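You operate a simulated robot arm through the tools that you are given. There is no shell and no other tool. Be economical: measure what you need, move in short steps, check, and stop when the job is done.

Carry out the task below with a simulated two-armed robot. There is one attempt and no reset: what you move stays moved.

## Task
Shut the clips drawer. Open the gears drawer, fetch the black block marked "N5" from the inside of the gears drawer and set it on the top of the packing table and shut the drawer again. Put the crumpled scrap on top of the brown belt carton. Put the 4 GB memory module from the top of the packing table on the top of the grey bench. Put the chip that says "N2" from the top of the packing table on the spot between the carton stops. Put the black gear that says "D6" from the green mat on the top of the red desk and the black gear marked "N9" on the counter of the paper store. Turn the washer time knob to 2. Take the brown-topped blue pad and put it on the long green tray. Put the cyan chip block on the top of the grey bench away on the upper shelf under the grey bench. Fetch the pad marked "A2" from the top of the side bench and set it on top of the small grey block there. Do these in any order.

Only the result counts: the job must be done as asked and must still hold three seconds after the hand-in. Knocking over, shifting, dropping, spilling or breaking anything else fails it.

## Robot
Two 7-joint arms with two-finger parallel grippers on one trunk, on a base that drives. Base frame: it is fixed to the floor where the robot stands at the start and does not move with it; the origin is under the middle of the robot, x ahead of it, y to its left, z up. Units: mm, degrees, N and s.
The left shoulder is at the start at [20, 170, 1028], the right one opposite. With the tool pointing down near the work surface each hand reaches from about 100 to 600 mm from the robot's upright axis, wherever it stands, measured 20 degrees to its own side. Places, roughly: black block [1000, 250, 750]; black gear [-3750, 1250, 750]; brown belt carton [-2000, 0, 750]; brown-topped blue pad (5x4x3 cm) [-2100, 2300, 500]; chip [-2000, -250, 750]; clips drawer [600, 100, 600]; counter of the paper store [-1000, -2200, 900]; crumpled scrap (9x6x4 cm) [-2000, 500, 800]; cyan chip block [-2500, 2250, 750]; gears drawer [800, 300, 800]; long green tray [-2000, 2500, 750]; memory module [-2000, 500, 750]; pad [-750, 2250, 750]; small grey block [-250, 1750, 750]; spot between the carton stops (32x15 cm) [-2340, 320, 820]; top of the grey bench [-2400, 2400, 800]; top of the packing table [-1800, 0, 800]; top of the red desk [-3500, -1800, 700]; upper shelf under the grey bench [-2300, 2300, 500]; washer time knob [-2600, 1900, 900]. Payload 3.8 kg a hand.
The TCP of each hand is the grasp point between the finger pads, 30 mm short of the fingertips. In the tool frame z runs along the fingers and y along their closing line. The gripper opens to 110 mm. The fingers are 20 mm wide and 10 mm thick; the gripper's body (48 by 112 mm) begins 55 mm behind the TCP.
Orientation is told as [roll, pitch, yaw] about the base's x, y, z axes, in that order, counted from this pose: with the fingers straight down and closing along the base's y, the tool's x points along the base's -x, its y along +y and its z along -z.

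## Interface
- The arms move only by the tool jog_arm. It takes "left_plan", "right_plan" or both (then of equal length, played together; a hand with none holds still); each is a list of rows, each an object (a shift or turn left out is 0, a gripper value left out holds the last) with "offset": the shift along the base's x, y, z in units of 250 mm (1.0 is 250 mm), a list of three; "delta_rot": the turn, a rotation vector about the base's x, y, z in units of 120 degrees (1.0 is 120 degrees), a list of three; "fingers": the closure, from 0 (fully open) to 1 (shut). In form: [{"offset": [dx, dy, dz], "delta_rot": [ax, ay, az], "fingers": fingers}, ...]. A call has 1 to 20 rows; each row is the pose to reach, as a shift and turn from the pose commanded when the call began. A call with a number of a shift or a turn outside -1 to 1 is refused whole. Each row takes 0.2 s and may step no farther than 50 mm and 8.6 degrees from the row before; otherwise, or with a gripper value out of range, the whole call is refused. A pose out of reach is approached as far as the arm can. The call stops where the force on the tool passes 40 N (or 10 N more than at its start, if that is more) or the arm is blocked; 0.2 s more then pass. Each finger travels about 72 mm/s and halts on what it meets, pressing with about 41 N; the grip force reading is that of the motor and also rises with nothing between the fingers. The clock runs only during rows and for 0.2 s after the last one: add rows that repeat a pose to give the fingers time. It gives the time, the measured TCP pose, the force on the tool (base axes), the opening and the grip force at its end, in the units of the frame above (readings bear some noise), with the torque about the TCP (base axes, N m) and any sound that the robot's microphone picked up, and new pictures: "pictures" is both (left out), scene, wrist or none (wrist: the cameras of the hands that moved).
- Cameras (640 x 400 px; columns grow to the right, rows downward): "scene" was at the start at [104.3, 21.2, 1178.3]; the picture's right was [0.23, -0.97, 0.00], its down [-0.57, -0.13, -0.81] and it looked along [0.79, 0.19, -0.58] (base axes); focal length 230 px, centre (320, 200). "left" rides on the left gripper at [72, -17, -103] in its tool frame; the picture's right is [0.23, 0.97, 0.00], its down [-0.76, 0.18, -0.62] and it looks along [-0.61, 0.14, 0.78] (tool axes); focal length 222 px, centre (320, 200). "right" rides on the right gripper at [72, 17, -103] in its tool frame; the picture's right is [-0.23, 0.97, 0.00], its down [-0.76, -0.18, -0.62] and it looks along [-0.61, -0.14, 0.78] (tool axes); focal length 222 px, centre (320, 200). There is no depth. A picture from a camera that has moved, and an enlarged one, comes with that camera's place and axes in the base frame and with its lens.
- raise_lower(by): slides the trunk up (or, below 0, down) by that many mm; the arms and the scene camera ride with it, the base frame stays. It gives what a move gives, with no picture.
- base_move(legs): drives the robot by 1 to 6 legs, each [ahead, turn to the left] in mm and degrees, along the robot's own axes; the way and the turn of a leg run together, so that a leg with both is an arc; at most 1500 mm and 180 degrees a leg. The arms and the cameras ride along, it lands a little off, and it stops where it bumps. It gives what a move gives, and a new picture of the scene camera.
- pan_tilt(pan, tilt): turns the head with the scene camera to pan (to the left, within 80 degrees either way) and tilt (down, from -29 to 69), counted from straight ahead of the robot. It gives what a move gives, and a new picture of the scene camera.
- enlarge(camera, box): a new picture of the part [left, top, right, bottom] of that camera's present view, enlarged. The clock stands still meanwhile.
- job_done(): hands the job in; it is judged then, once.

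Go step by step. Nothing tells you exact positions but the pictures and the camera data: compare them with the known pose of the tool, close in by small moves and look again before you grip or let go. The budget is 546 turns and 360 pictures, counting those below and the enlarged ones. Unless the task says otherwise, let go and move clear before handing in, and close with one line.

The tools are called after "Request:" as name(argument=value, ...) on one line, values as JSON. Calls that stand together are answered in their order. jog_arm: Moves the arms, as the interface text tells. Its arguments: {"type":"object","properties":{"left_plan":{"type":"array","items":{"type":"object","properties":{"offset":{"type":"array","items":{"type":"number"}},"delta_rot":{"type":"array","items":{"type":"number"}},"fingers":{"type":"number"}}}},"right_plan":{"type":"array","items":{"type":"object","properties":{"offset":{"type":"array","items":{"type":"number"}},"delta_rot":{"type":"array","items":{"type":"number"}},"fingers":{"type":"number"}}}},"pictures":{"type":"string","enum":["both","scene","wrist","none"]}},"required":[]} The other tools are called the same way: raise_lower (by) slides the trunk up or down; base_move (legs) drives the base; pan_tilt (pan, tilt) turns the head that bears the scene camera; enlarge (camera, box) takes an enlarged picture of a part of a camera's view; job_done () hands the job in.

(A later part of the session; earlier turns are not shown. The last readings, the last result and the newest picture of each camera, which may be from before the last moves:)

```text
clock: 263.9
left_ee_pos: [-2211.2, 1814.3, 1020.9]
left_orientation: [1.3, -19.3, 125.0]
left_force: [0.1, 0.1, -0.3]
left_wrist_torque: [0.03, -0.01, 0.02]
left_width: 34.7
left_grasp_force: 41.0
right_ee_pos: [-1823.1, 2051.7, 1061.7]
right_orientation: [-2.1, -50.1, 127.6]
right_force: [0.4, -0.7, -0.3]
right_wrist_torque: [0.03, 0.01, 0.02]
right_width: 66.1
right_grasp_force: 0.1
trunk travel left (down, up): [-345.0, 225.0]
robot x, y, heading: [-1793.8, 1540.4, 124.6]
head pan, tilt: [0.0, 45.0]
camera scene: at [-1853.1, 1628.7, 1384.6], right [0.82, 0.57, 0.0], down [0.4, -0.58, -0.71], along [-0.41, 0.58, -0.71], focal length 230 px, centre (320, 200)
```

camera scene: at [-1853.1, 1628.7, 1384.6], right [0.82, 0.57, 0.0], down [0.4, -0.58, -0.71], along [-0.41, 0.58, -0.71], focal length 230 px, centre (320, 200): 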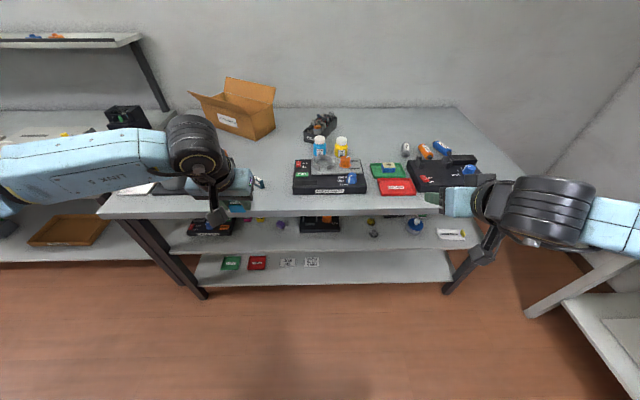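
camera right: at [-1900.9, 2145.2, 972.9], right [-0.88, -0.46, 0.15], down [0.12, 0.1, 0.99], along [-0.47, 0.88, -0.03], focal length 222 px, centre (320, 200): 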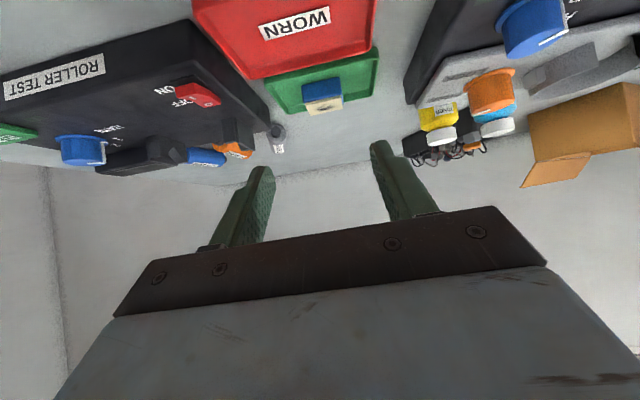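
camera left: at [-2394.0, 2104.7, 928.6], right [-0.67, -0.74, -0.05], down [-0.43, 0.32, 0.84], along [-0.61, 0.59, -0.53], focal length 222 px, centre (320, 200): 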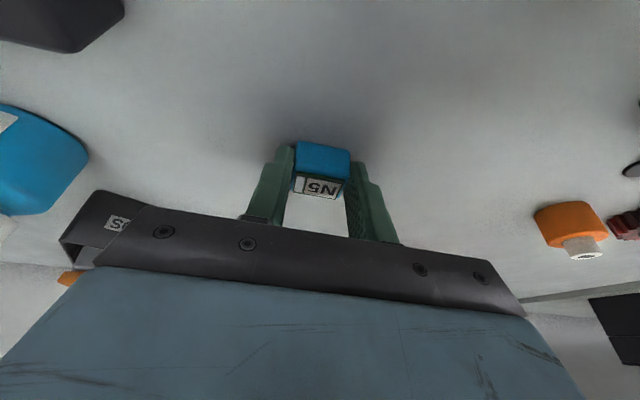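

Request:
raise_lower(by=-340)

Request:
jog_arm(left_plan=[{"offset": [0, 0, -0.1], "delta_rot": [0.044, 0.031, 0]}, {"offset": [0, 0, -0.2], "delta_rot": [0.089, 0.062, 0]}, {"offset": [0, 0, -0.3], "delta_rot": [0.089, 0.062, 0]}, {"offset": [-0.02, 0.03, -0.42], "delta_rot": [0.089, 0.062, 0]}], pictures="both")

```text
clock: 267.2
left_ee_pos: [-2211.8, 1813.5, 679.8]
left_orientation: [1.2, -19.3, 125.0]
left_force: [0.6, 0.6, -0.4]
left_wrist_torque: [0.01, -0.03, -0.02]
left_width: 34.6
left_grasp_force: 40.9
right_ee_pos: [-1823.5, 2051.6, 720.9]
right_orientation: [-2.1, -50.0, 127.6]
right_force: [0.7, 0.2, 1.1]
right_wrist_torque: [-0.03, -0.01, 0.0]
right_width: 66.1
right_grasp_force: 0.1
trunk travel left (down, up): [-5.0, 565.0]
robot x, y, heading: [-1789.5, 1545.0, 124.7]
head pan, tilt: [0.0, 45.0]
```

```text
clock: 268.2
left_ee_pos: [-2217.2, 1821.5, 574.4]
left_orientation: [1.3, -32.3, 125.1]
left_force: [-0.7, -0.2, 0.4]
left_wrist_torque: [0.01, -0.01, -0.02]
left_width: 34.6
left_grasp_force: 40.7
right_ee_pos: [-1822.9, 2052.6, 721.5]
right_orientation: [-2.2, -50.0, 127.6]
right_force: [0.5, -0.2, -0.3]
right_wrist_torque: [0.02, -0.03, 0.01]
right_width: 66.0
right_grasp_force: 0.0
trunk travel left (down, up): [-5.0, 565.0]
robot x, y, heading: [-1791.8, 1543.8, 124.5]
head pan, tilt: [0.0, 45.0]
camera scene: at [-1853.5, 1629.4, 1044.6], right [0.82, 0.57, 0.0], down [0.41, -0.58, -0.71], along [-0.41, 0.58, -0.71], focal length 230 px, centre (320, 200)
camera left: at [-2134.6, 1736.6, 623.1], right [-0.68, -0.73, -0.1], down [-0.31, 0.16, 0.94], along [-0.66, 0.67, -0.33], focal length 222 px, centre (320, 200)
```

scene: 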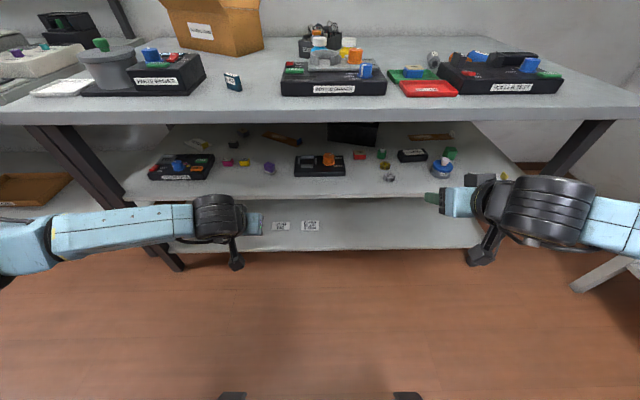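
left: 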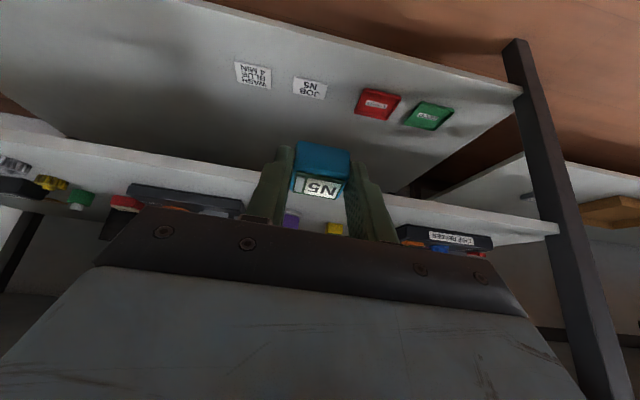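

Request:
jog_arm(left_plan=[{"offset": [0, 0, -0.105]}, {"offset": [-0.1, 0.14, -0.105]}, {"offset": [-0.2, 0.28, -0.105]}, {"offset": [-0.3, 0.42, -0.105]}, {"offset": [-0.4, 0.56, -0.105]}, {"offset": [-0.475, 0.665, -0.105]}], pictures="both")

```text
clock: 269.6
left_ee_pos: [-2336.1, 1987.7, 547.8]
left_orientation: [1.3, -32.4, 124.9]
left_force: [-0.5, 0.1, 0.1]
left_wrist_torque: [0.0, -0.01, 0.02]
left_width: 34.6
left_grasp_force: 40.5
right_ee_pos: [-1823.4, 2052.1, 721.0]
right_orientation: [-2.2, -49.8, 127.6]
right_force: [-0.6, 0.7, 1.5]
right_wrist_torque: [-0.01, -0.02, 0.01]
right_width: 65.8
right_grasp_force: 0.0
trunk travel left (down, up): [-5.0, 565.0]
robot x, y, heading: [-1792.0, 1541.2, 125.2]
head pan, tilt: [0.0, 45.0]
camera scene: at [-1853.4, 1629.5, 1044.6], right [0.82, 0.57, 0.0], down [0.41, -0.58, -0.71], along [-0.41, 0.58, -0.71], focal length 230 px, centre (320, 200)
camera left: at [-2253.7, 1903.4, 597.3], right [-0.68, -0.72, -0.1], down [-0.31, 0.16, 0.94], along [-0.66, 0.67, -0.33], focal length 222 px, centre (320, 200)
```

scene: 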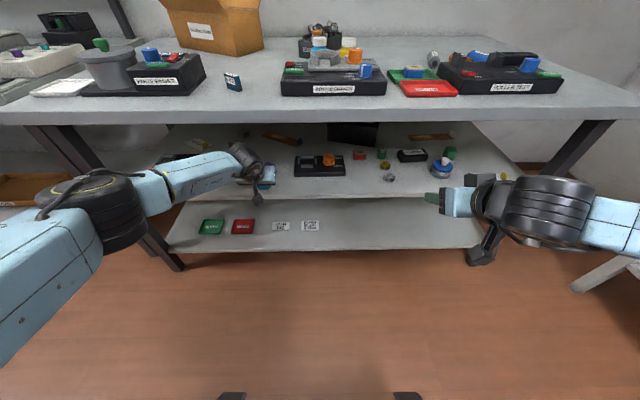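
left: 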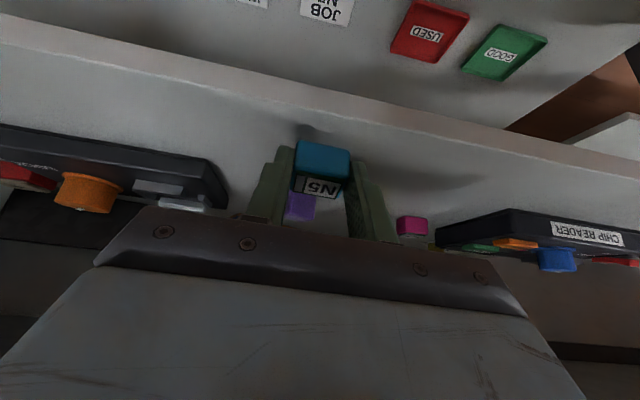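

Request:
jog_arm(left_plan=[{"offset": [0, 0, -0.012]}, {"offset": [0, 0, -0.024]}, {"offset": [0, 0, -0.036]}, {"offset": [0, 0, -0.048]}, {"offset": [0, 0, -0.06]}, {"offset": [0, 0, -0.072]}], pictures="wrist")

```text
clock: 271.0
left_ee_pos: [-2336.6, 1988.2, 534.1]
left_orientation: [1.2, -32.6, 125.1]
left_force: [-0.1, -3.2, 15.0]
left_wrist_torque: [0.08, -0.16, -0.01]
left_width: 34.2
left_grasp_force: 40.4
right_ee_pos: [-1822.8, 2051.8, 722.2]
right_orientation: [-2.1, -50.0, 127.5]
right_force: [-0.7, -0.3, -0.5]
right_wrist_torque: [0.0, 0.01, 0.02]
right_width: 66.0
right_grasp_force: 0.1
trunk travel left (down, up): [-5.0, 565.0]
robot x, y, heading: [-1793.9, 1549.8, 124.7]
head pan, tilt: [0.0, 45.0]
camera left: at [-2253.8, 1903.4, 582.3], right [-0.68, -0.72, -0.11], down [-0.31, 0.15, 0.94], along [-0.66, 0.67, -0.33], focal length 222 px, centre (320, 200)
```

left: 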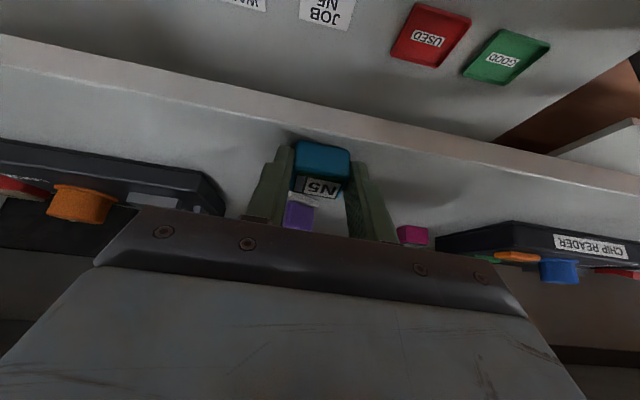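

Request:
jog_arm(left_plan=[{"fingers": 0.6}, {"fingers": 0.5}, {"fingers": 0.5}, {"offset": [0.05, -0.07, 0.06]}, {"offset": [0.15, -0.21, 0.06]}, {"offset": [0.25, -0.35, 0.06]}, {"offset": [0.36, -0.5, 0.08]}, {"offset": [0.46, -0.64, 0.1]}], pictures="both")

```text
clock: 272.8
left_ee_pos: [-2221.4, 1829.2, 556.5]
left_orientation: [1.3, -32.4, 125.0]
left_force: [0.5, -0.1, 0.0]
left_wrist_torque: [-0.02, 0.0, 0.02]
left_width: 55.2
left_grasp_force: 0.0
right_ee_pos: [-1823.5, 2051.3, 721.2]
right_orientation: [-2.2, -50.1, 127.7]
right_force: [-0.5, -0.3, 1.1]
right_wrist_torque: [-0.02, -0.01, 0.0]
right_width: 66.1
right_grasp_force: 0.1
trunk travel left (down, up): [-5.0, 565.0]
robot x, y, heading: [-1793.0, 1544.6, 124.8]
head pan, tilt: [0.0, 45.0]
camera scene: at [-1853.5, 1629.4, 1044.6], right [0.82, 0.57, 0.0], down [0.4, -0.58, -0.71], along [-0.41, 0.58, -0.71], focal length 230 px, centre (320, 200)
camera left: at [-2138.5, 1743.6, 605.4], right [-0.68, -0.73, -0.1], down [-0.31, 0.16, 0.94], along [-0.66, 0.67, -0.33], focal length 222 px, centre (320, 200)
```

scene: 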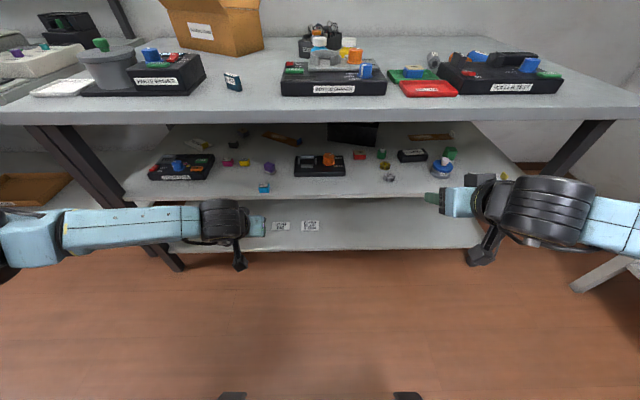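
left: 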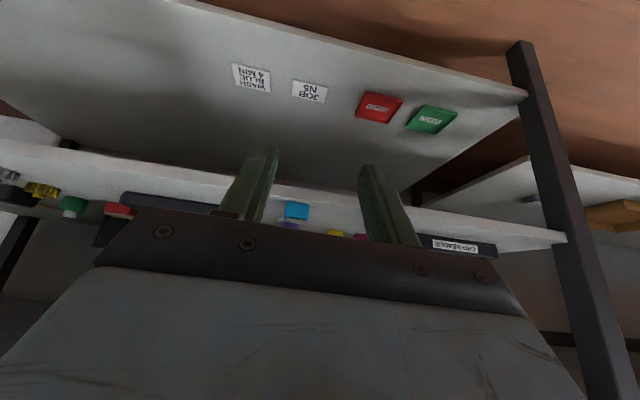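

Cyan block is on the upper shelf. Now the side bench (A2 pad): back off, raise, straighten both hands, turn toward it.

Request:
raise_lower(by=260)

Request:
jog_arm(left_plan=[{"offset": [0, 0, 0.1], "delta_rot": [-0.055, -0.038, 0]}, {"offset": [0, 0, 0.2], "delta_rot": [-0.11, -0.077, 0]}, {"offset": [0, 0, 0.3], "delta_rot": [-0.165, -0.115, 0]}, {"offset": [0, 0, 0.4], "delta_rot": [-0.221, -0.154, 0]}, {"offset": [0, 0, 0.5], "delta_rot": [-0.221, -0.154, 0]}, {"offset": [0, 0, 0.6], "delta_rot": [-0.221, -0.154, 0]}, {"offset": [0, 0, 0.7], "delta_rot": [-0.221, -0.154, 0]}], right_plan=[{"offset": [0, 0, 0], "delta_rot": [-0.056, -0.039, 0]}, {"offset": [0, 0, 0], "delta_rot": [-0.112, -0.078, 0]}, {"offset": [0, 0, 0], "delta_rot": [-0.168, -0.117, 0]}, {"offset": [0, 0, 0], "delta_rot": [-0.224, -0.156, 0]}, {"offset": [0, 0, 0], "delta_rot": [-0.28, -0.195, 0]}, {"offset": [0, 0, 0], "delta_rot": [-0.335, -0.234, 0]}, {"offset": [0, -0.1, 0], "delta_rot": [-0.342, -0.238, 0]}], pictures="none")

Request:
base_move(legs=[[-80, 0], [0, -90]])

Request:
pan_tilt(pan=0, tilt=25)

```text
clock: 275.4
left_ee_pos: [-2221.2, 1828.2, 817.6]
left_orientation: [1.4, -32.2, 125.0]
left_force: [0.0, 0.5, 0.3]
left_wrist_torque: [0.01, 0.02, 0.02]
left_width: 55.1
left_grasp_force: 0.0
right_ee_pos: [-1823.7, 2052.1, 981.7]
right_orientation: [-2.2, -49.9, 127.6]
right_force: [-0.8, -0.4, -0.8]
right_wrist_torque: [-0.04, 0.03, 0.0]
right_width: 66.0
right_grasp_force: 0.0
trunk travel left (down, up): [-265.0, 305.0]
robot x, y, heading: [-1793.4, 1543.0, 124.6]
head pan, tilt: [0.0, 45.0]
```

```text
clock: 277.1
left_ee_pos: [-2220.1, 1827.8, 992.0]
left_orientation: [1.4, 0.0, 125.0]
left_force: [-0.2, -0.1, 0.0]
left_wrist_torque: [0.02, 0.01, 0.02]
left_width: 55.0
left_grasp_force: 0.1
right_ee_pos: [-1823.2, 2025.2, 980.2]
right_orientation: [-0.1, 0.0, 126.7]
right_force: [-0.2, 0.0, 0.2]
right_wrist_torque: [-0.03, -0.03, -0.02]
right_width: 65.9
right_grasp_force: 0.1
trunk travel left (down, up): [-265.0, 305.0]
robot x, y, heading: [-1792.1, 1544.3, 125.1]
head pan, tilt: [0.0, 45.0]
```

```text
clock: 281.9
left_ee_pos: [-1468.0, 1909.8, 992.0]
left_orientation: [1.4, 0.0, 35.8]
left_force: [-1.3, -0.2, 0.2]
left_wrist_torque: [0.02, 0.03, -0.01]
left_width: 54.9
left_grasp_force: 0.0
right_ee_pos: [-1264.2, 1514.7, 979.8]
right_orientation: [-0.1, 0.1, 37.4]
right_force: [0.7, 0.0, -0.6]
right_wrist_torque: [-0.02, 0.02, 0.0]
right_width: 66.0
right_grasp_force: 0.1
trunk travel left (down, up): [-265.0, 305.0]
robot x, y, heading: [-1745.7, 1479.9, 36.1]
head pan, tilt: [0.0, 45.0]
camera scene: at [-1665.2, 1538.5, 1304.6], right [0.58, -0.81, 0.0], down [-0.57, -0.41, -0.71], along [0.57, 0.41, -0.71], focal length 230 px, centre (320, 200)
```

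scene: 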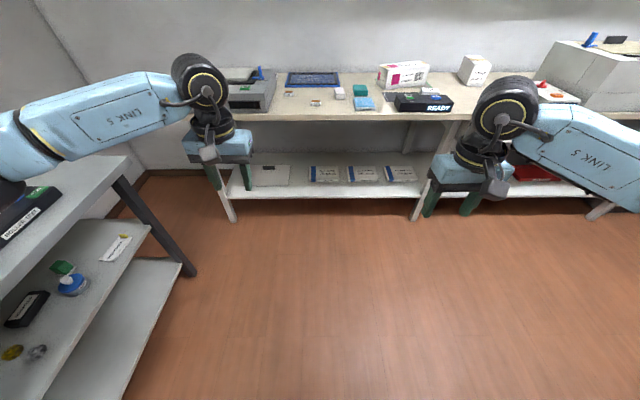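

```text
clock: 282.7
left_ee_pos: [-1468.9, 1910.4, 991.4]
left_orientation: [1.5, 0.0, 35.9]
left_force: [0.0, -0.6, -0.1]
left_wrist_torque: [0.02, 0.01, 0.03]
left_width: 55.0
left_grasp_force: 0.0
right_ee_pos: [-1264.5, 1515.6, 980.3]
right_orientation: [-0.1, -0.1, 37.3]
right_force: [0.8, -0.6, 0.5]
right_wrist_torque: [0.0, 0.01, -0.02]
right_width: 65.9
right_grasp_force: 0.0
trunk travel left (down, up): [-265.0, 305.0]
robot x, y, heading: [-1748.8, 1479.6, 35.8]
head pan, tilt: [0.0, 25.0]
camera scene: at [-1656.5, 1544.9, 1335.1], right [0.58, -0.81, 0.0], down [-0.34, -0.25, -0.91], along [0.74, 0.53, -0.42], focal length 230 px, centre (320, 200)
```

scene: 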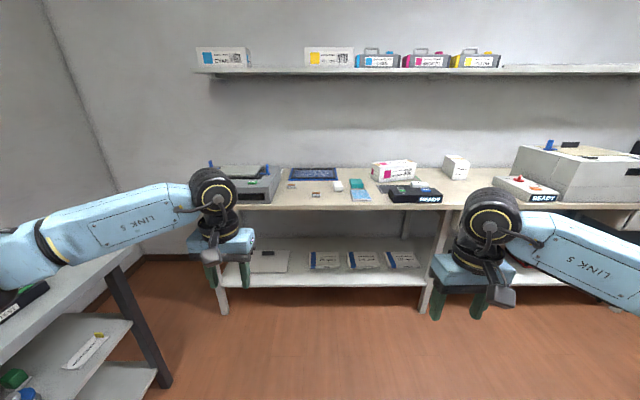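

Request:
base_move(legs=[[660, 0]])

Request:
pan_tilt(pan=0, tilt=45)

```text
clock: 286.4
left_ee_pos: [-933.1, 2301.3, 991.8]
left_orientation: [1.3, -0.1, 36.0]
left_force: [-0.4, -0.2, -0.2]
left_wrist_torque: [0.03, -0.01, 0.0]
left_width: 54.9
left_grasp_force: 0.0
right_ee_pos: [-726.8, 1905.5, 979.6]
right_orientation: [-0.1, 0.0, 37.7]
right_force: [0.2, -0.3, -0.4]
right_wrist_torque: [0.0, 0.03, -0.01]
right_width: 66.1
right_grasp_force: 0.1
trunk travel left (down, up): [-265.0, 305.0]
robot x, y, heading: [-1210.0, 1868.9, 35.9]
head pan, tilt: [0.0, 25.0]
camera scene: at [-1119.6, 1934.8, 1335.1], right [0.59, -0.81, 0.0], down [-0.34, -0.25, -0.91], along [0.73, 0.53, -0.42], focal length 230 px, centre (320, 200)
```

scene: 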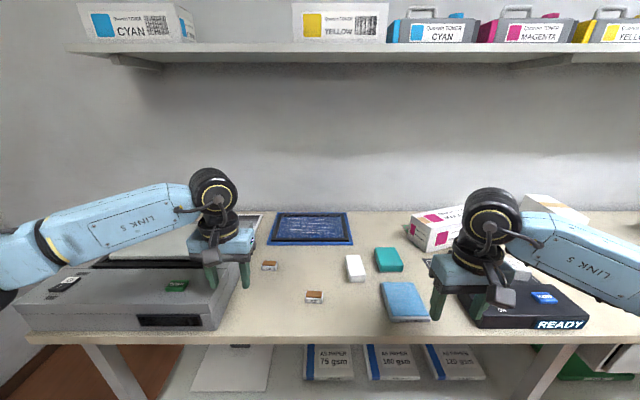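

```text
clock: 287.2
left_ee_pos: [-934.2, 2301.3, 991.5]
left_orientation: [1.3, 0.0, 36.2]
left_force: [-0.2, 0.2, -0.7]
left_wrist_torque: [0.0, 0.04, -0.01]
left_width: 54.8
left_grasp_force: 0.0
right_ee_pos: [-728.3, 1905.7, 979.8]
right_orientation: [-0.2, 0.0, 37.7]
right_force: [0.8, -0.1, 0.6]
right_wrist_torque: [0.02, -0.02, -0.01]
right_width: 66.1
right_grasp_force: 0.0
trunk travel left (down, up): [-265.0, 305.0]
robot x, y, heading: [-1208.5, 1869.1, 36.0]
head pan, tilt: [0.0, 45.0]
camera scene: at [-1128.6, 1928.2, 1304.6], right [0.59, -0.81, 0.0], down [-0.57, -0.42, -0.71], along [0.57, 0.42, -0.71], focal length 230 px, centre (320, 200)
```

scene: 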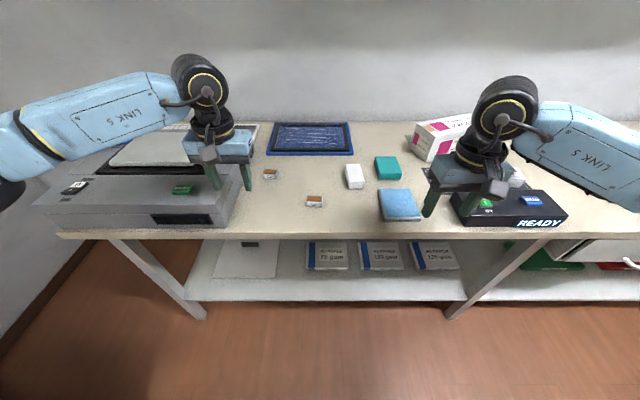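

Request:
enlarge(camera="scene", box=[240, 150, 440, 230])

Request:
pan_tilt(pan=-35, tilt=35)

```text
3.20 times, centred on (340, 190) of scene
camera zoom: at [-1128.6, 1928.2, 1304.6], right [0.59, -0.81, 0.0], down [-0.57, -0.42, -0.71], along [0.57, 0.42, -0.71], focal length 737 px, centre (256, 232)
```

zoom: 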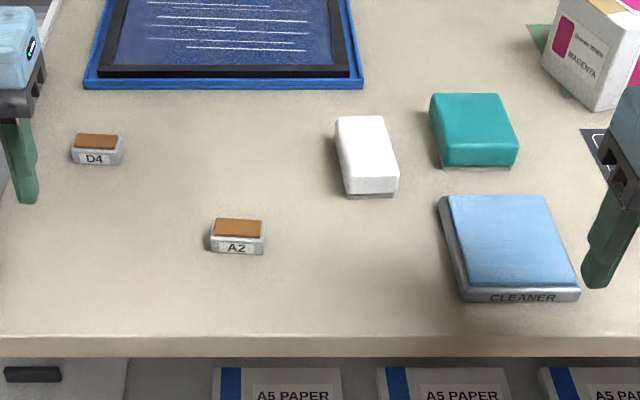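

```text
clock: 288.2
left_ee_pos: [-934.1, 2301.0, 991.2]
left_orientation: [1.4, 0.0, 36.1]
left_force: [-0.1, -0.6, 0.2]
left_wrist_torque: [-0.02, 0.01, -0.02]
left_width: 55.0
left_grasp_force: 0.0
right_ee_pos: [-727.8, 1906.4, 981.5]
right_orientation: [-0.1, 0.0, 37.7]
right_force: [-0.6, -0.8, -0.4]
right_wrist_torque: [0.0, -0.01, 0.0]
right_width: 66.1
right_grasp_force: 0.1
trunk travel left (down, up): [-265.0, 305.0]
robot x, y, heading: [-1210.6, 1867.7, 36.2]
head pan, tilt: [-35.0, 35.0]
camera scene: at [-1106.3, 1882.0, 1319.4], right [0.02, -1.0, 0.0], down [-0.57, -0.01, -0.82], along [0.82, 0.02, -0.57], focal length 230 px, centre (320, 200)
```

scene: 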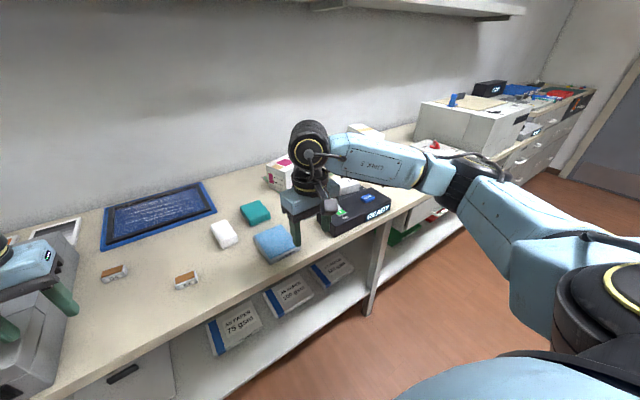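

A2 is at about (−759, 2220). Move up a bit and bring the left hand over it.

Request:
base_move(legs=[[70, 0]])

Request:
jog_arm(left_plan=[{"offset": [0.1, -0.1, 0]}, {"offset": [0.2, -0.2, 0], "fingers": 0.3}, {"offset": [0.3, -0.3, -0.05]}, {"offset": [0.4, -0.4, -0.1]}, {"offset": [0.47, -0.48, -0.22]}], pictures="wrist")

```text
clock: 289.3
left_ee_pos: [-876.6, 2342.4, 991.0]
left_orientation: [1.4, 0.1, 36.1]
left_force: [0.0, -0.3, 0.4]
left_wrist_torque: [-0.04, 0.05, -0.04]
left_width: 55.1
left_grasp_force: 0.0
right_ee_pos: [-671.5, 1949.4, 980.0]
right_orientation: [-0.2, 0.2, 37.6]
right_force: [0.3, 0.3, -0.2]
right_wrist_torque: [-0.01, 0.03, -0.02]
right_width: 66.2
right_grasp_force: 0.1
trunk travel left (down, up): [-265.0, 305.0]
robot x, y, heading: [-1155.1, 1907.2, 36.0]
head pan, tilt: [-35.0, 35.0]
camera scene: at [-1049.3, 1923.4, 1319.3], right [0.02, -1.0, 0.0], down [-0.57, -0.01, -0.82], along [0.82, 0.01, -0.57], focal length 230 px, centre (320, 200)
```

scene: 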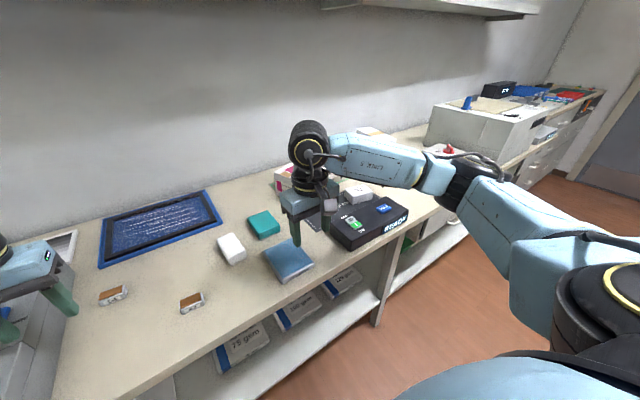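

```text
clock: 290.5
left_ee_pos: [-760.0, 2221.6, 936.4]
left_orientation: [1.4, 0.1, 36.0]
left_force: [0.3, -0.1, 0.9]
left_wrist_torque: [0.02, 0.04, -0.03]
left_width: 77.1
left_grasp_force: 0.0
right_ee_pos: [-670.6, 1945.7, 980.5]
right_orientation: [-0.1, 0.0, 37.7]
right_force: [0.5, 0.5, -0.2]
right_wrist_torque: [0.0, 0.0, -0.01]
right_width: 65.9
right_grasp_force: 0.1
trunk travel left (down, up): [-265.0, 305.0]
robot x, y, heading: [-1152.6, 1908.0, 36.1]
head pan, tilt: [-35.0, 35.0]
camera left: at [-807.5, 2162.1, 1040.1], right [-0.76, 0.65, 0.02], down [0.52, 0.58, 0.63], along [0.4, 0.49, -0.78], focal length 222 px, centre (320, 200)
```

left: 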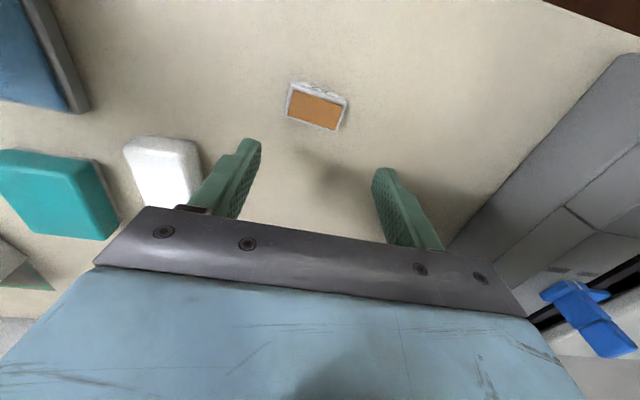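

Request:
jog_arm(left_plan=[{"offset": [-0.04, -0.055, -0.08]}, {"offset": [-0.04, -0.055, -0.14]}], pictures="wrist")

```text
clock: 291.1
left_ee_pos: [-769.7, 2206.6, 901.2]
left_orientation: [1.2, 0.1, 36.1]
left_force: [-0.5, -0.5, -0.2]
left_wrist_torque: [-0.02, -0.01, 0.01]
left_width: 76.9
left_grasp_force: 0.1
right_ee_pos: [-671.9, 1947.0, 980.8]
right_orientation: [-0.2, 0.0, 37.7]
right_force: [0.0, 0.2, 0.0]
right_wrist_torque: [-0.02, -0.03, 0.03]
right_width: 66.3
right_grasp_force: 0.1
trunk travel left (down, up): [-265.0, 305.0]
robot x, y, heading: [-1149.8, 1910.0, 35.9]
head pan, tilt: [-35.0, 35.0]
camera left: at [-817.7, 2148.2, 1005.4], right [-0.76, 0.65, 0.02], down [0.52, 0.58, 0.63], along [0.4, 0.49, -0.78], focal length 222 px, centre (320, 200)
```

left: 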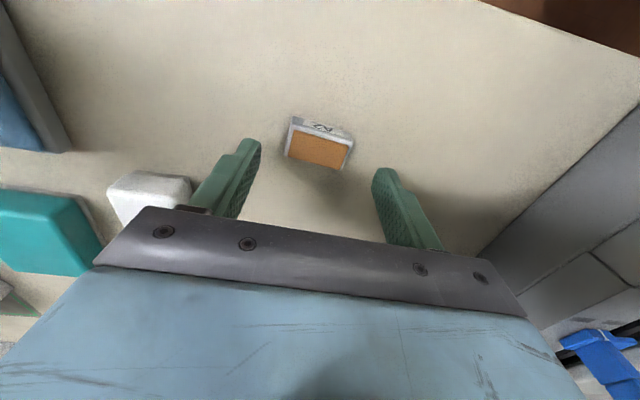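

Request:
jog_arm(left_plan=[{"offset": [-0.003, 0.003, -0.08]}, {"offset": [-0.003, 0.003, -0.13]}], pictures="wrist")

```text
clock: 291.7
left_ee_pos: [-771.1, 2207.1, 871.0]
left_orientation: [1.3, -0.2, 36.0]
left_force: [-0.4, -0.1, 6.7]
left_wrist_torque: [-0.31, -0.17, -0.01]
left_width: 76.6
left_grasp_force: 0.0
right_ee_pos: [-672.6, 1947.5, 982.0]
right_orientation: [-0.1, 0.0, 37.7]
right_force: [0.8, -0.7, -0.6]
right_wrist_torque: [-0.02, 0.01, -0.01]
right_width: 65.7
right_grasp_force: 0.0
trunk travel left (down, up): [-265.0, 305.0]
robot x, y, heading: [-1150.8, 1912.2, 36.0]
head pan, tilt: [-35.0, 35.0]
camera left: at [-818.7, 2148.2, 974.3], right [-0.76, 0.65, 0.02], down [0.52, 0.58, 0.63], along [0.4, 0.49, -0.78], focal length 222 px, centre (320, 200)
```

left: 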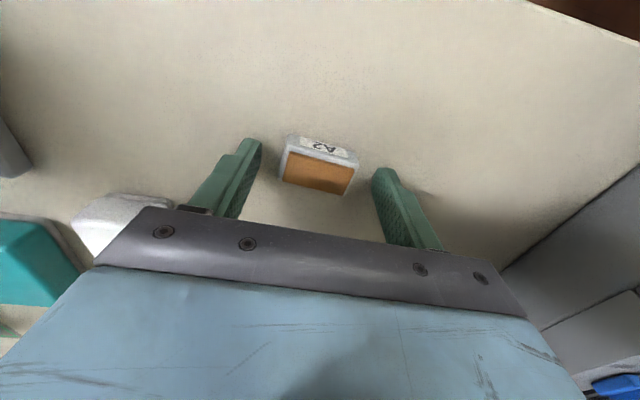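

Fingertips just touch: this bench is at about 840. Raise 2 mm and close.

Request:
jog_arm(left_plan=[{"offset": [0, 0, 0.01]}, {"offset": [0, 0, 0.01], "fingers": 1}, {"offset": [0, 0, 0.01], "fingers": 1}, {"offset": [0, 0, 0.01], "fingers": 1}, {"offset": [0, 0, 0.01], "fingers": 1}], pictures="wrist")

```text
clock: 292.9
left_ee_pos: [-772.0, 2207.8, 871.9]
left_orientation: [1.3, 0.0, 36.1]
left_force: [0.3, -0.6, -1.0]
left_wrist_torque: [-0.01, -0.02, 0.02]
left_width: 44.4
left_grasp_force: 41.6
right_ee_pos: [-672.0, 1947.6, 979.7]
right_orientation: [-0.2, 0.0, 37.6]
right_force: [-0.7, 0.7, -0.7]
right_wrist_torque: [-0.01, -0.03, 0.0]
right_width: 66.0
right_grasp_force: 0.1
trunk travel left (down, up): [-265.0, 305.0]
robot x, y, heading: [-1150.5, 1910.6, 36.2]
head pan, tilt: [-35.0, 35.0]
camera left: at [-818.4, 2148.5, 975.7], right [-0.76, 0.65, 0.02], down [0.52, 0.58, 0.63], along [0.4, 0.49, -0.78], focal length 222 px, centre (320, 200)
```

left: 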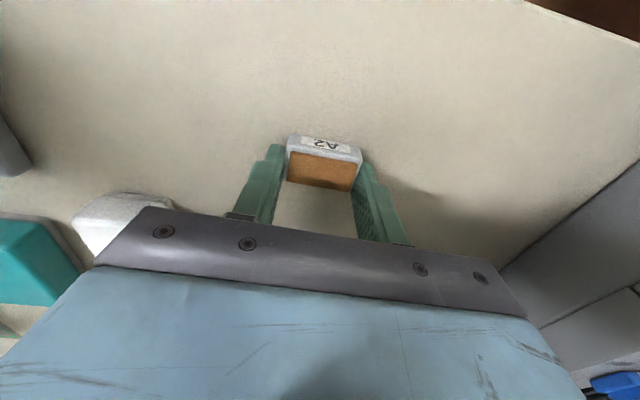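

Gripped (44.4 mm). Lift, then shift right along the bench to find the small grey block.

Request:
jog_arm(left_plan=[{"offset": [0, 0, 0.1]}, {"offset": [0, 0, 0.3]}, {"offset": [0, 0, 0.5]}, {"offset": [-0.14, -0.1, 0.56]}, {"offset": [-0.28, -0.2, 0.56]}], right_plan=[{"offset": [-0.14, -0.1, 0.02]}, {"offset": [-0.28, -0.2, 0.05]}, {"offset": [-0.42, -0.3, 0.08]}, {"offset": [-0.5, -0.36, 0.1]}, {"offset": [-0.56, -0.4, 0.1]}], pictures="none")

Request:
base_move(legs=[[-130, 0], [0, -90], [430, 0], [0, 90]])

Request:
pan_tilt(pan=0, tilt=40)

```text
clock: 294.1
left_ee_pos: [-841.7, 2158.2, 1012.4]
left_orientation: [1.4, 0.0, 36.1]
left_force: [-0.1, 0.0, 0.5]
left_wrist_torque: [0.0, 0.02, -0.04]
left_width: 44.4
left_grasp_force: 40.8
right_ee_pos: [-790.5, 1862.6, 1006.8]
right_orientation: [0.0, 0.1, 37.6]
right_force: [0.5, -0.4, -0.1]
right_wrist_torque: [0.04, 0.03, 0.03]
right_width: 65.8
right_grasp_force: 0.1
right hand out of reach, approached as far as the arm can: row 4, 5
trunk travel left (down, up): [-265.0, 305.0]
robot x, y, heading: [-1151.2, 1905.8, 36.1]
head pan, tilt: [-35.0, 35.0]
```

```text
clock: 305.3
left_ee_pos: [-698.3, 1730.3, 1010.8]
left_orientation: [1.4, -0.1, 36.2]
left_force: [0.6, 0.0, -0.6]
left_wrist_torque: [-0.01, 0.02, 0.0]
left_width: 44.3
left_grasp_force: 41.1
right_ee_pos: [-644.6, 1434.5, 1005.2]
right_orientation: [-0.1, 0.1, 38.0]
right_force: [0.6, 0.4, -0.3]
right_wrist_torque: [-0.03, 0.0, -0.01]
right_width: 65.7
right_grasp_force: 0.0
trunk travel left (down, up): [-265.0, 305.0]
robot x, y, heading: [-1007.9, 1479.4, 36.3]
head pan, tilt: [-35.0, 35.0]
camera scene: at [-906.9, 1494.4, 1319.4], right [0.02, -1.0, 0.0], down [-0.57, -0.01, -0.82], along [0.82, 0.02, -0.57], focal length 230 px, centre (320, 200)
```

scene: 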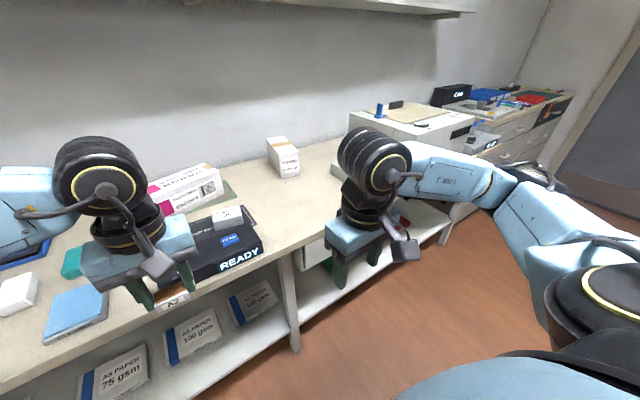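

```text
clock: 306.3
left_ee_pos: [-698.4, 1730.8, 1010.6]
left_orientation: [1.4, 0.0, 36.3]
left_force: [0.0, -0.2, -1.3]
left_wrist_torque: [-0.01, 0.04, 0.0]
left_width: 44.3
left_grasp_force: 41.1
right_ee_pos: [-645.2, 1434.1, 1006.8]
right_orientation: [-0.2, 0.2, 37.9]
right_force: [-0.1, 0.2, 0.8]
right_wrist_torque: [0.0, 0.01, 0.01]
right_width: 65.6
right_grasp_force: 0.1
trunk travel left (down, up): [-265.0, 305.0]
robot x, y, heading: [-1007.8, 1480.2, 36.1]
head pan, tilt: [0.0, 40.0]
camera scene: at [-926.3, 1542.5, 1311.8], right [0.59, -0.81, 0.0], down [-0.52, -0.38, -0.77], along [0.62, 0.45, -0.64], focal length 230 px, centre (320, 200)
```

scene: 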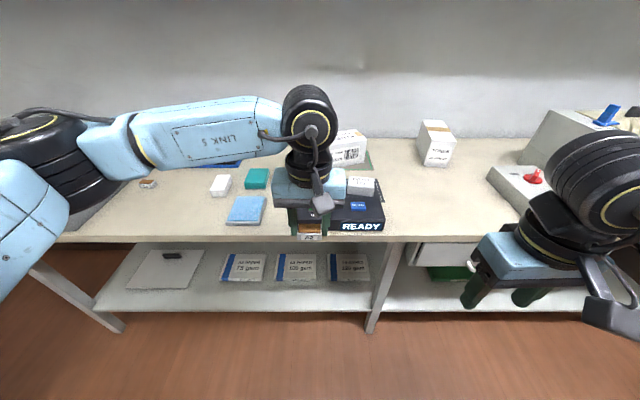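

Request:
enlarge(camera="scene", box=[310, 140, 440, 240])

```text
4.00 times, centred on (375, 190) of scene
camera zoom: at [-926.3, 1542.5, 1311.8], right [0.59, -0.81, 0.0], down [-0.52, -0.38, -0.77], along [0.62, 0.45, -0.64], focal length 922 px, centre (100, 240)
```

zoom: 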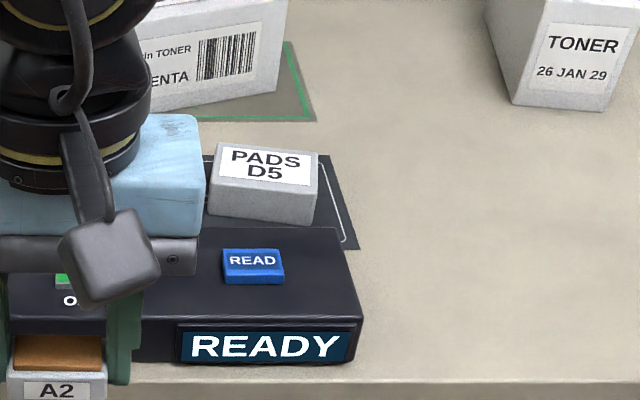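

The grey block ("PADS D5") is at about (−352, 1794), top near 885. Shift right so my left hand can reach it.

Request:
base_move(legs=[[0, -90], [270, 0], [0, 90], [150, 0]])

```text
clock: 316.9
left_ee_pos: [-413.5, 1596.4, 1011.7]
left_orientation: [1.4, 0.1, 35.7]
left_force: [0.0, 0.1, 0.3]
left_wrist_torque: [-0.01, 0.04, 0.01]
left_width: 44.3
left_grasp_force: 41.4
right_ee_pos: [-362.8, 1299.4, 1006.9]
right_orientation: [-0.1, 0.1, 37.3]
right_force: [0.6, 0.8, 0.3]
right_wrist_torque: [-0.01, 0.05, 0.01]
right_width: 66.3
right_grasp_force: 0.0
trunk travel left (down, up): [-265.0, 305.0]
robot x, y, heading: [-728.4, 1346.3, 35.8]
head pan, tilt: [0.0, 40.0]
camera scene: at [-643.4, 1410.3, 1311.7], right [0.58, -0.81, 0.0], down [-0.52, -0.38, -0.77], along [0.62, 0.45, -0.64], focal length 230 px, centre (320, 200)
```

scene: 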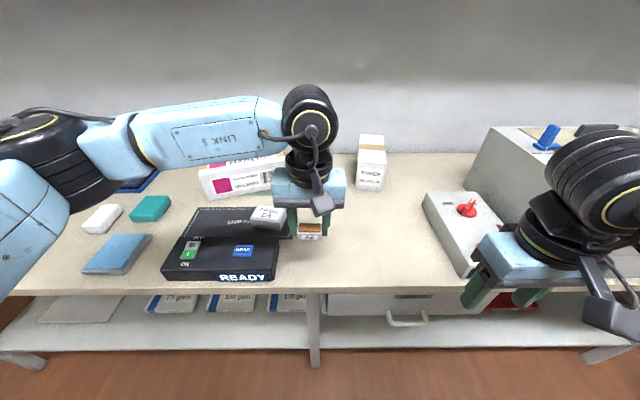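

Request:
jog_arm(left_plan=[{"offset": [0.04, 0.18, 0]}, {"offset": [0.08, 0.36, 0]}, {"offset": [0.13, 0.54, 0]}, {"offset": [0.17, 0.7, -0.02]}, {"offset": [0.182, 0.762, -0.08]}], pictures="both")

```text
clock: 318.1
left_ee_pos: [-368.9, 1786.9, 992.6]
left_orientation: [1.4, 0.0, 35.7]
left_force: [-1.1, -0.2, -0.1]
left_wrist_torque: [-0.01, -0.05, -0.01]
left_width: 44.5
left_grasp_force: 41.1
right_ee_pos: [-363.9, 1298.1, 1007.0]
right_orientation: [0.0, 0.1, 37.3]
right_force: [0.3, -0.4, -0.1]
right_wrist_torque: [0.02, -0.02, 0.02]
right_width: 65.9
right_grasp_force: 0.1
trunk travel left (down, up): [-265.0, 305.0]
robot x, y, heading: [-727.6, 1343.6, 35.8]
head pan, tilt: [0.0, 40.0]
camera scene: at [-644.2, 1409.9, 1311.8], right [0.58, -0.81, 0.0], down [-0.52, -0.38, -0.77], along [0.62, 0.45, -0.64], focal length 230 px, centre (320, 200)
camera left: at [-416.6, 1728.4, 1095.6], right [-0.75, 0.66, 0.02], down [0.52, 0.58, 0.63], along [0.4, 0.48, -0.78], focal length 222 px, centre (320, 200)
```

scene: 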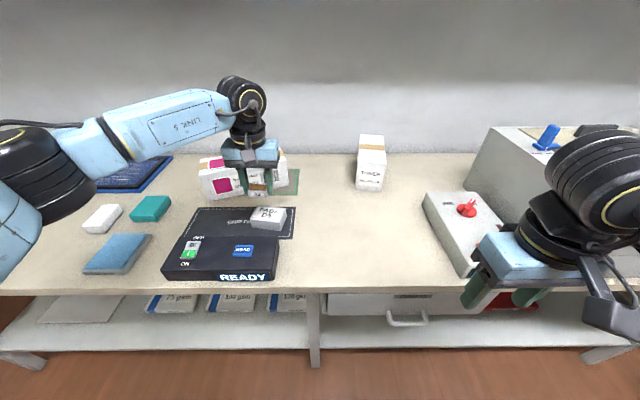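
left: 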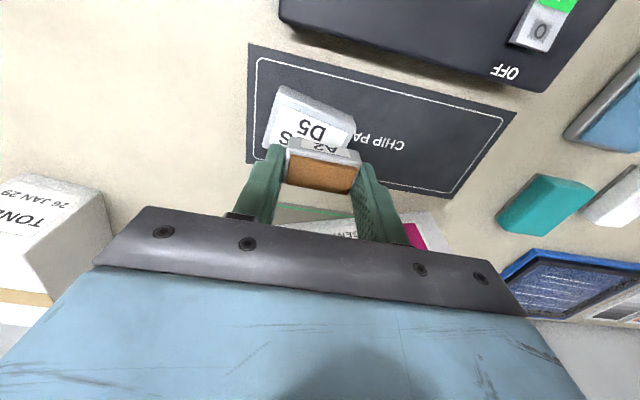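

Request:
jog_arm(left_plan=[{"offset": [0.01, -0.05, -0.05]}, {"offset": [0.01, -0.05, -0.17]}], pictures="both")

```text
clock: 318.7
left_ee_pos: [-365.6, 1774.3, 948.4]
left_orientation: [1.3, -0.1, 35.7]
left_force: [-0.1, 1.2, -0.7]
left_wrist_torque: [-0.03, -0.01, 0.0]
left_width: 44.3
left_grasp_force: 41.0
right_ee_pos: [-364.3, 1299.4, 1006.5]
right_orientation: [-0.1, 0.0, 37.4]
right_force: [-0.1, -0.1, -0.3]
right_wrist_torque: [-0.01, 0.0, -0.03]
right_width: 66.3
right_grasp_force: 0.2
trunk travel left (down, up): [-265.0, 305.0]
robot x, y, heading: [-728.9, 1347.5, 35.7]
head pan, tilt: [0.0, 40.0]
camera scene: at [-644.2, 1410.1, 1311.8], right [0.58, -0.81, 0.0], down [-0.52, -0.38, -0.77], along [0.62, 0.45, -0.64], focal length 230 px, centre (320, 200)
camera left: at [-413.5, 1715.5, 1052.2], right [-0.75, 0.66, 0.02], down [0.52, 0.58, 0.63], along [0.4, 0.48, -0.78], focal length 222 px, centre (320, 200)
```

scene: 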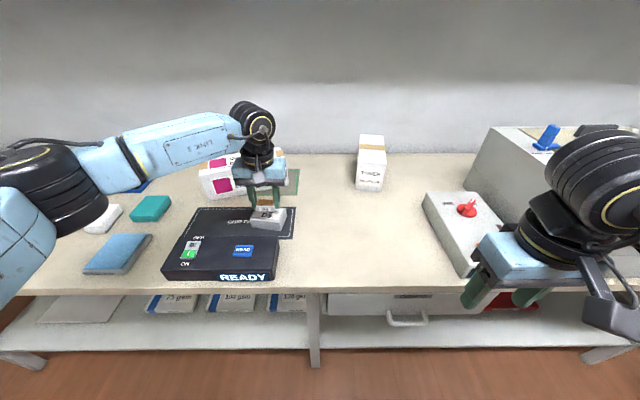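
left: 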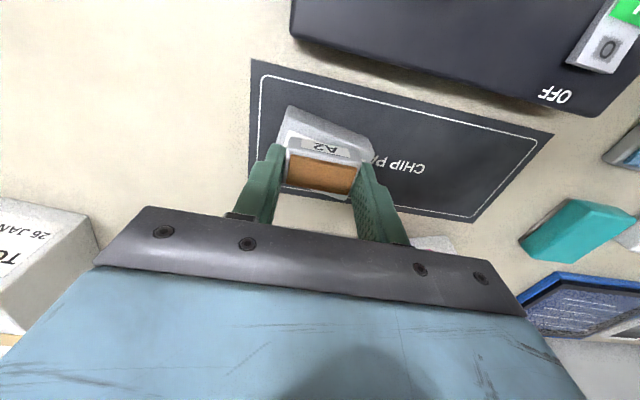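

Request:
enlarge(camera="scene", box=[225, 160, 315, 240])

```text
5.00 times, centred on (270, 200) of scene
camera zoom: at [-644.2, 1410.1, 1311.8], right [0.58, -0.81, 0.0], down [-0.52, -0.38, -0.77], along [0.62, 0.45, -0.64], focal length 1152 px, centre (570, 200)
```

zoom: 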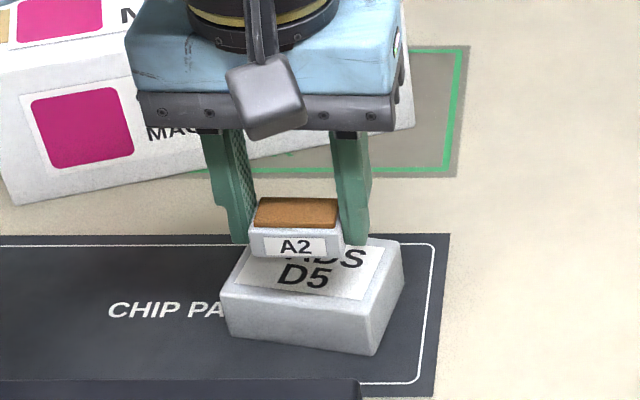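

Request:
jog_arm(left_plan=[{"offset": [0.014, -0.02, -0.03]}, {"offset": [0.014, -0.02, -0.05]}, {"offset": [0.014, -0.02, -0.065]}, {"offset": [0.014, -0.02, -0.08]}, {"offset": [0.014, -0.02, -0.095]}, {"offset": [0.014, -0.02, -0.11]}], pictures="none")

Request:
enlarge(camera="scene", box=[225, 160, 315, 240])

```text
clock: 320.1
left_ee_pos: [-362.5, 1768.3, 921.6]
left_orientation: [1.3, 0.1, 35.8]
left_force: [0.1, -0.1, -0.2]
left_wrist_torque: [-0.01, 0.0, 0.0]
left_width: 44.0
left_grasp_force: 41.5
right_ee_pos: [-363.2, 1299.0, 1006.2]
right_orientation: [-0.1, 0.1, 37.4]
right_force: [-0.1, -1.0, -0.6]
right_wrist_torque: [0.01, 0.01, -0.02]
right_width: 66.0
right_grasp_force: 0.0
trunk travel left (down, up): [-265.0, 305.0]
robot x, y, heading: [-729.3, 1347.9, 35.7]
head pan, tilt: [0.0, 40.0]
```

```text
5.00 times, centred on (270, 200) of scene
camera zoom: at [-644.3, 1409.7, 1311.8], right [0.58, -0.81, 0.0], down [-0.52, -0.37, -0.77], along [0.62, 0.45, -0.64], focal length 1152 px, centre (570, 200)
```

zoom: 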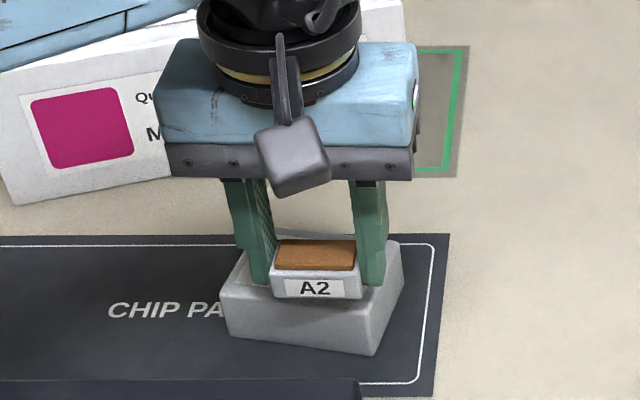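

Request:
jog_arm(left_plan=[{"offset": [0.02, 0.014, 0]}, {"offset": [0.036, 0.026, 0]}, {"offset": [0.036, 0.026, -0.01]}, {"offset": [0.036, 0.026, -0.02]}, {"offset": [0.036, 0.026, -0.03]}, {"offset": [0.036, 0.026, -0.04]}, {"offset": [0.036, 0.026, -0.05]}, {"offset": [0.036, 0.026, -0.06]}], pictures="none")

Request:
enlarge(camera="scene", box=[225, 160, 315, 240])

```text
clock: 321.9
left_ee_pos: [-353.7, 1774.2, 907.5]
left_orientation: [1.3, -0.1, 35.7]
left_force: [-0.3, -0.5, 1.4]
left_wrist_torque: [-0.03, -0.01, 0.0]
left_width: 44.2
left_grasp_force: 41.2
right_ee_pos: [-363.7, 1298.2, 1006.9]
right_orientation: [-0.1, 0.1, 37.3]
right_force: [0.3, -0.4, -0.4]
right_wrist_torque: [0.01, 0.01, 0.02]
right_width: 66.1
right_grasp_force: 0.1
trunk travel left (down, up): [-265.0, 305.0]
robot x, y, heading: [-726.0, 1343.6, 35.6]
head pan, tilt: [0.0, 40.0]
```

```text
5.00 times, centred on (270, 200) of scene
camera zoom: at [-644.4, 1409.6, 1311.9], right [0.58, -0.81, 0.0], down [-0.52, -0.37, -0.77], along [0.62, 0.45, -0.64], focal length 1152 px, centre (570, 200)
```

zoom: 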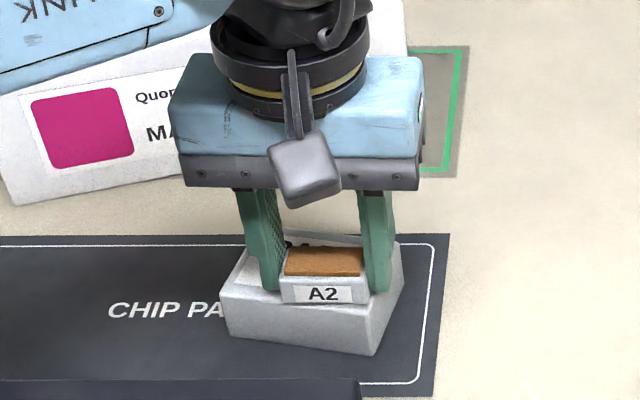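

Request:
jog_arm(left_plan=[{"offset": [0, 0, 0.02]}, {"offset": [0.02, 0.026, 0.02]}, {"offset": [0.03, 0.04, 0.02]}, {"offset": [0.03, 0.04, 0.0]}, {"offset": [0.03, 0.04, -0.01]}, {"offset": [0.03, 0.04, -0.02]}, {"offset": [0.03, 0.04, -0.03]}], pictures="none")

Request:
enlarge(camera="scene", box=[225, 160, 315, 240])

```text
clock: 323.5
left_ee_pos: [-346.4, 1784.6, 905.0]
left_orientation: [1.2, -0.6, 35.8]
left_force: [-2.4, 3.3, 39.2]
left_wrist_torque: [-0.66, -0.03, -0.01]
left_width: 44.5
left_grasp_force: 41.0
right_ee_pos: [-365.7, 1295.5, 1007.2]
right_orientation: [-0.1, -0.1, 37.4]
right_force: [1.2, -0.4, 0.2]
right_wrist_torque: [0.0, 0.04, -0.01]
right_width: 65.8
right_grasp_force: 0.1
trunk travel left (down, up): [-265.0, 305.0]
robot x, y, heading: [-725.6, 1344.7, 35.5]
head pan, tilt: [0.0, 40.0]
```

```text
5.00 times, centred on (270, 200) of scene
camera zoom: at [-646.9, 1407.7, 1312.5], right [0.58, -0.81, 0.0], down [-0.52, -0.37, -0.77], along [0.62, 0.45, -0.64], focal length 1152 px, centre (570, 200)
```

zoom: 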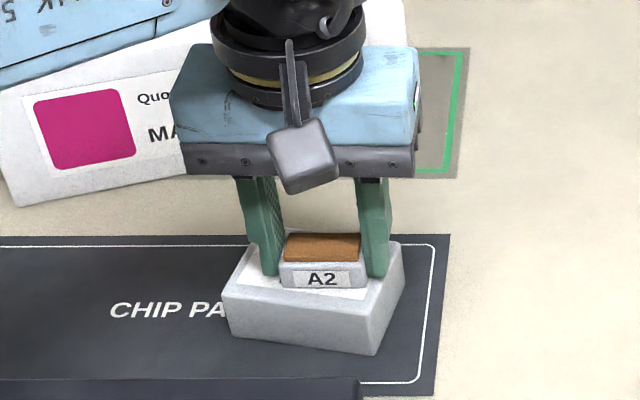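

Pad sits centrally on the block. Relieve pressure, open, lift.

Request:
jog_arm(left_plan=[{"offset": [0, 0, 0.006]}, {"offset": [0, 0, 0.006], "fingers": 0.45}, {"offset": [0, 0, 0.006], "fingers": 0.45}, {"offset": [0, 0, 0.1]}, {"offset": [0, 0, 0.28]}, {"offset": [0, 0, 0.45]}, {"offset": [-0.12, -0.1, 0.45]}, {"offset": [-0.26, -0.2, 0.45]}], pictures="scene")

```text
clock: 325.3
left_ee_pos: [-413.5, 1736.2, 1012.6]
left_orientation: [1.5, -0.1, 35.6]
left_force: [-1.3, 0.0, -0.5]
left_wrist_torque: [0.01, -0.01, -0.01]
left_width: 60.7
left_grasp_force: 0.1
right_ee_pos: [-364.1, 1298.9, 1006.7]
right_orientation: [-0.1, 0.0, 37.5]
right_force: [0.5, -0.1, 0.2]
right_wrist_torque: [0.01, 0.0, 0.01]
right_width: 66.2
right_grasp_force: 0.0
trunk travel left (down, up): [-265.0, 305.0]
robot x, y, heading: [-726.2, 1347.6, 35.7]
head pan, tilt: [0.0, 40.0]
camera scene: at [-644.8, 1409.5, 1311.9], right [0.58, -0.81, 0.0], down [-0.52, -0.37, -0.77], along [0.62, 0.45, -0.64], focal length 230 px, centre (320, 200)
```

scene: 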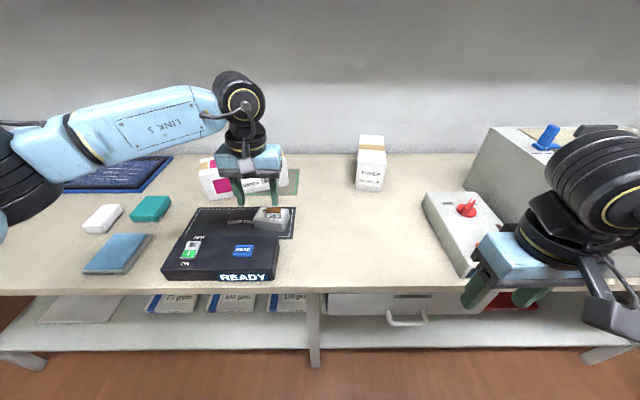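

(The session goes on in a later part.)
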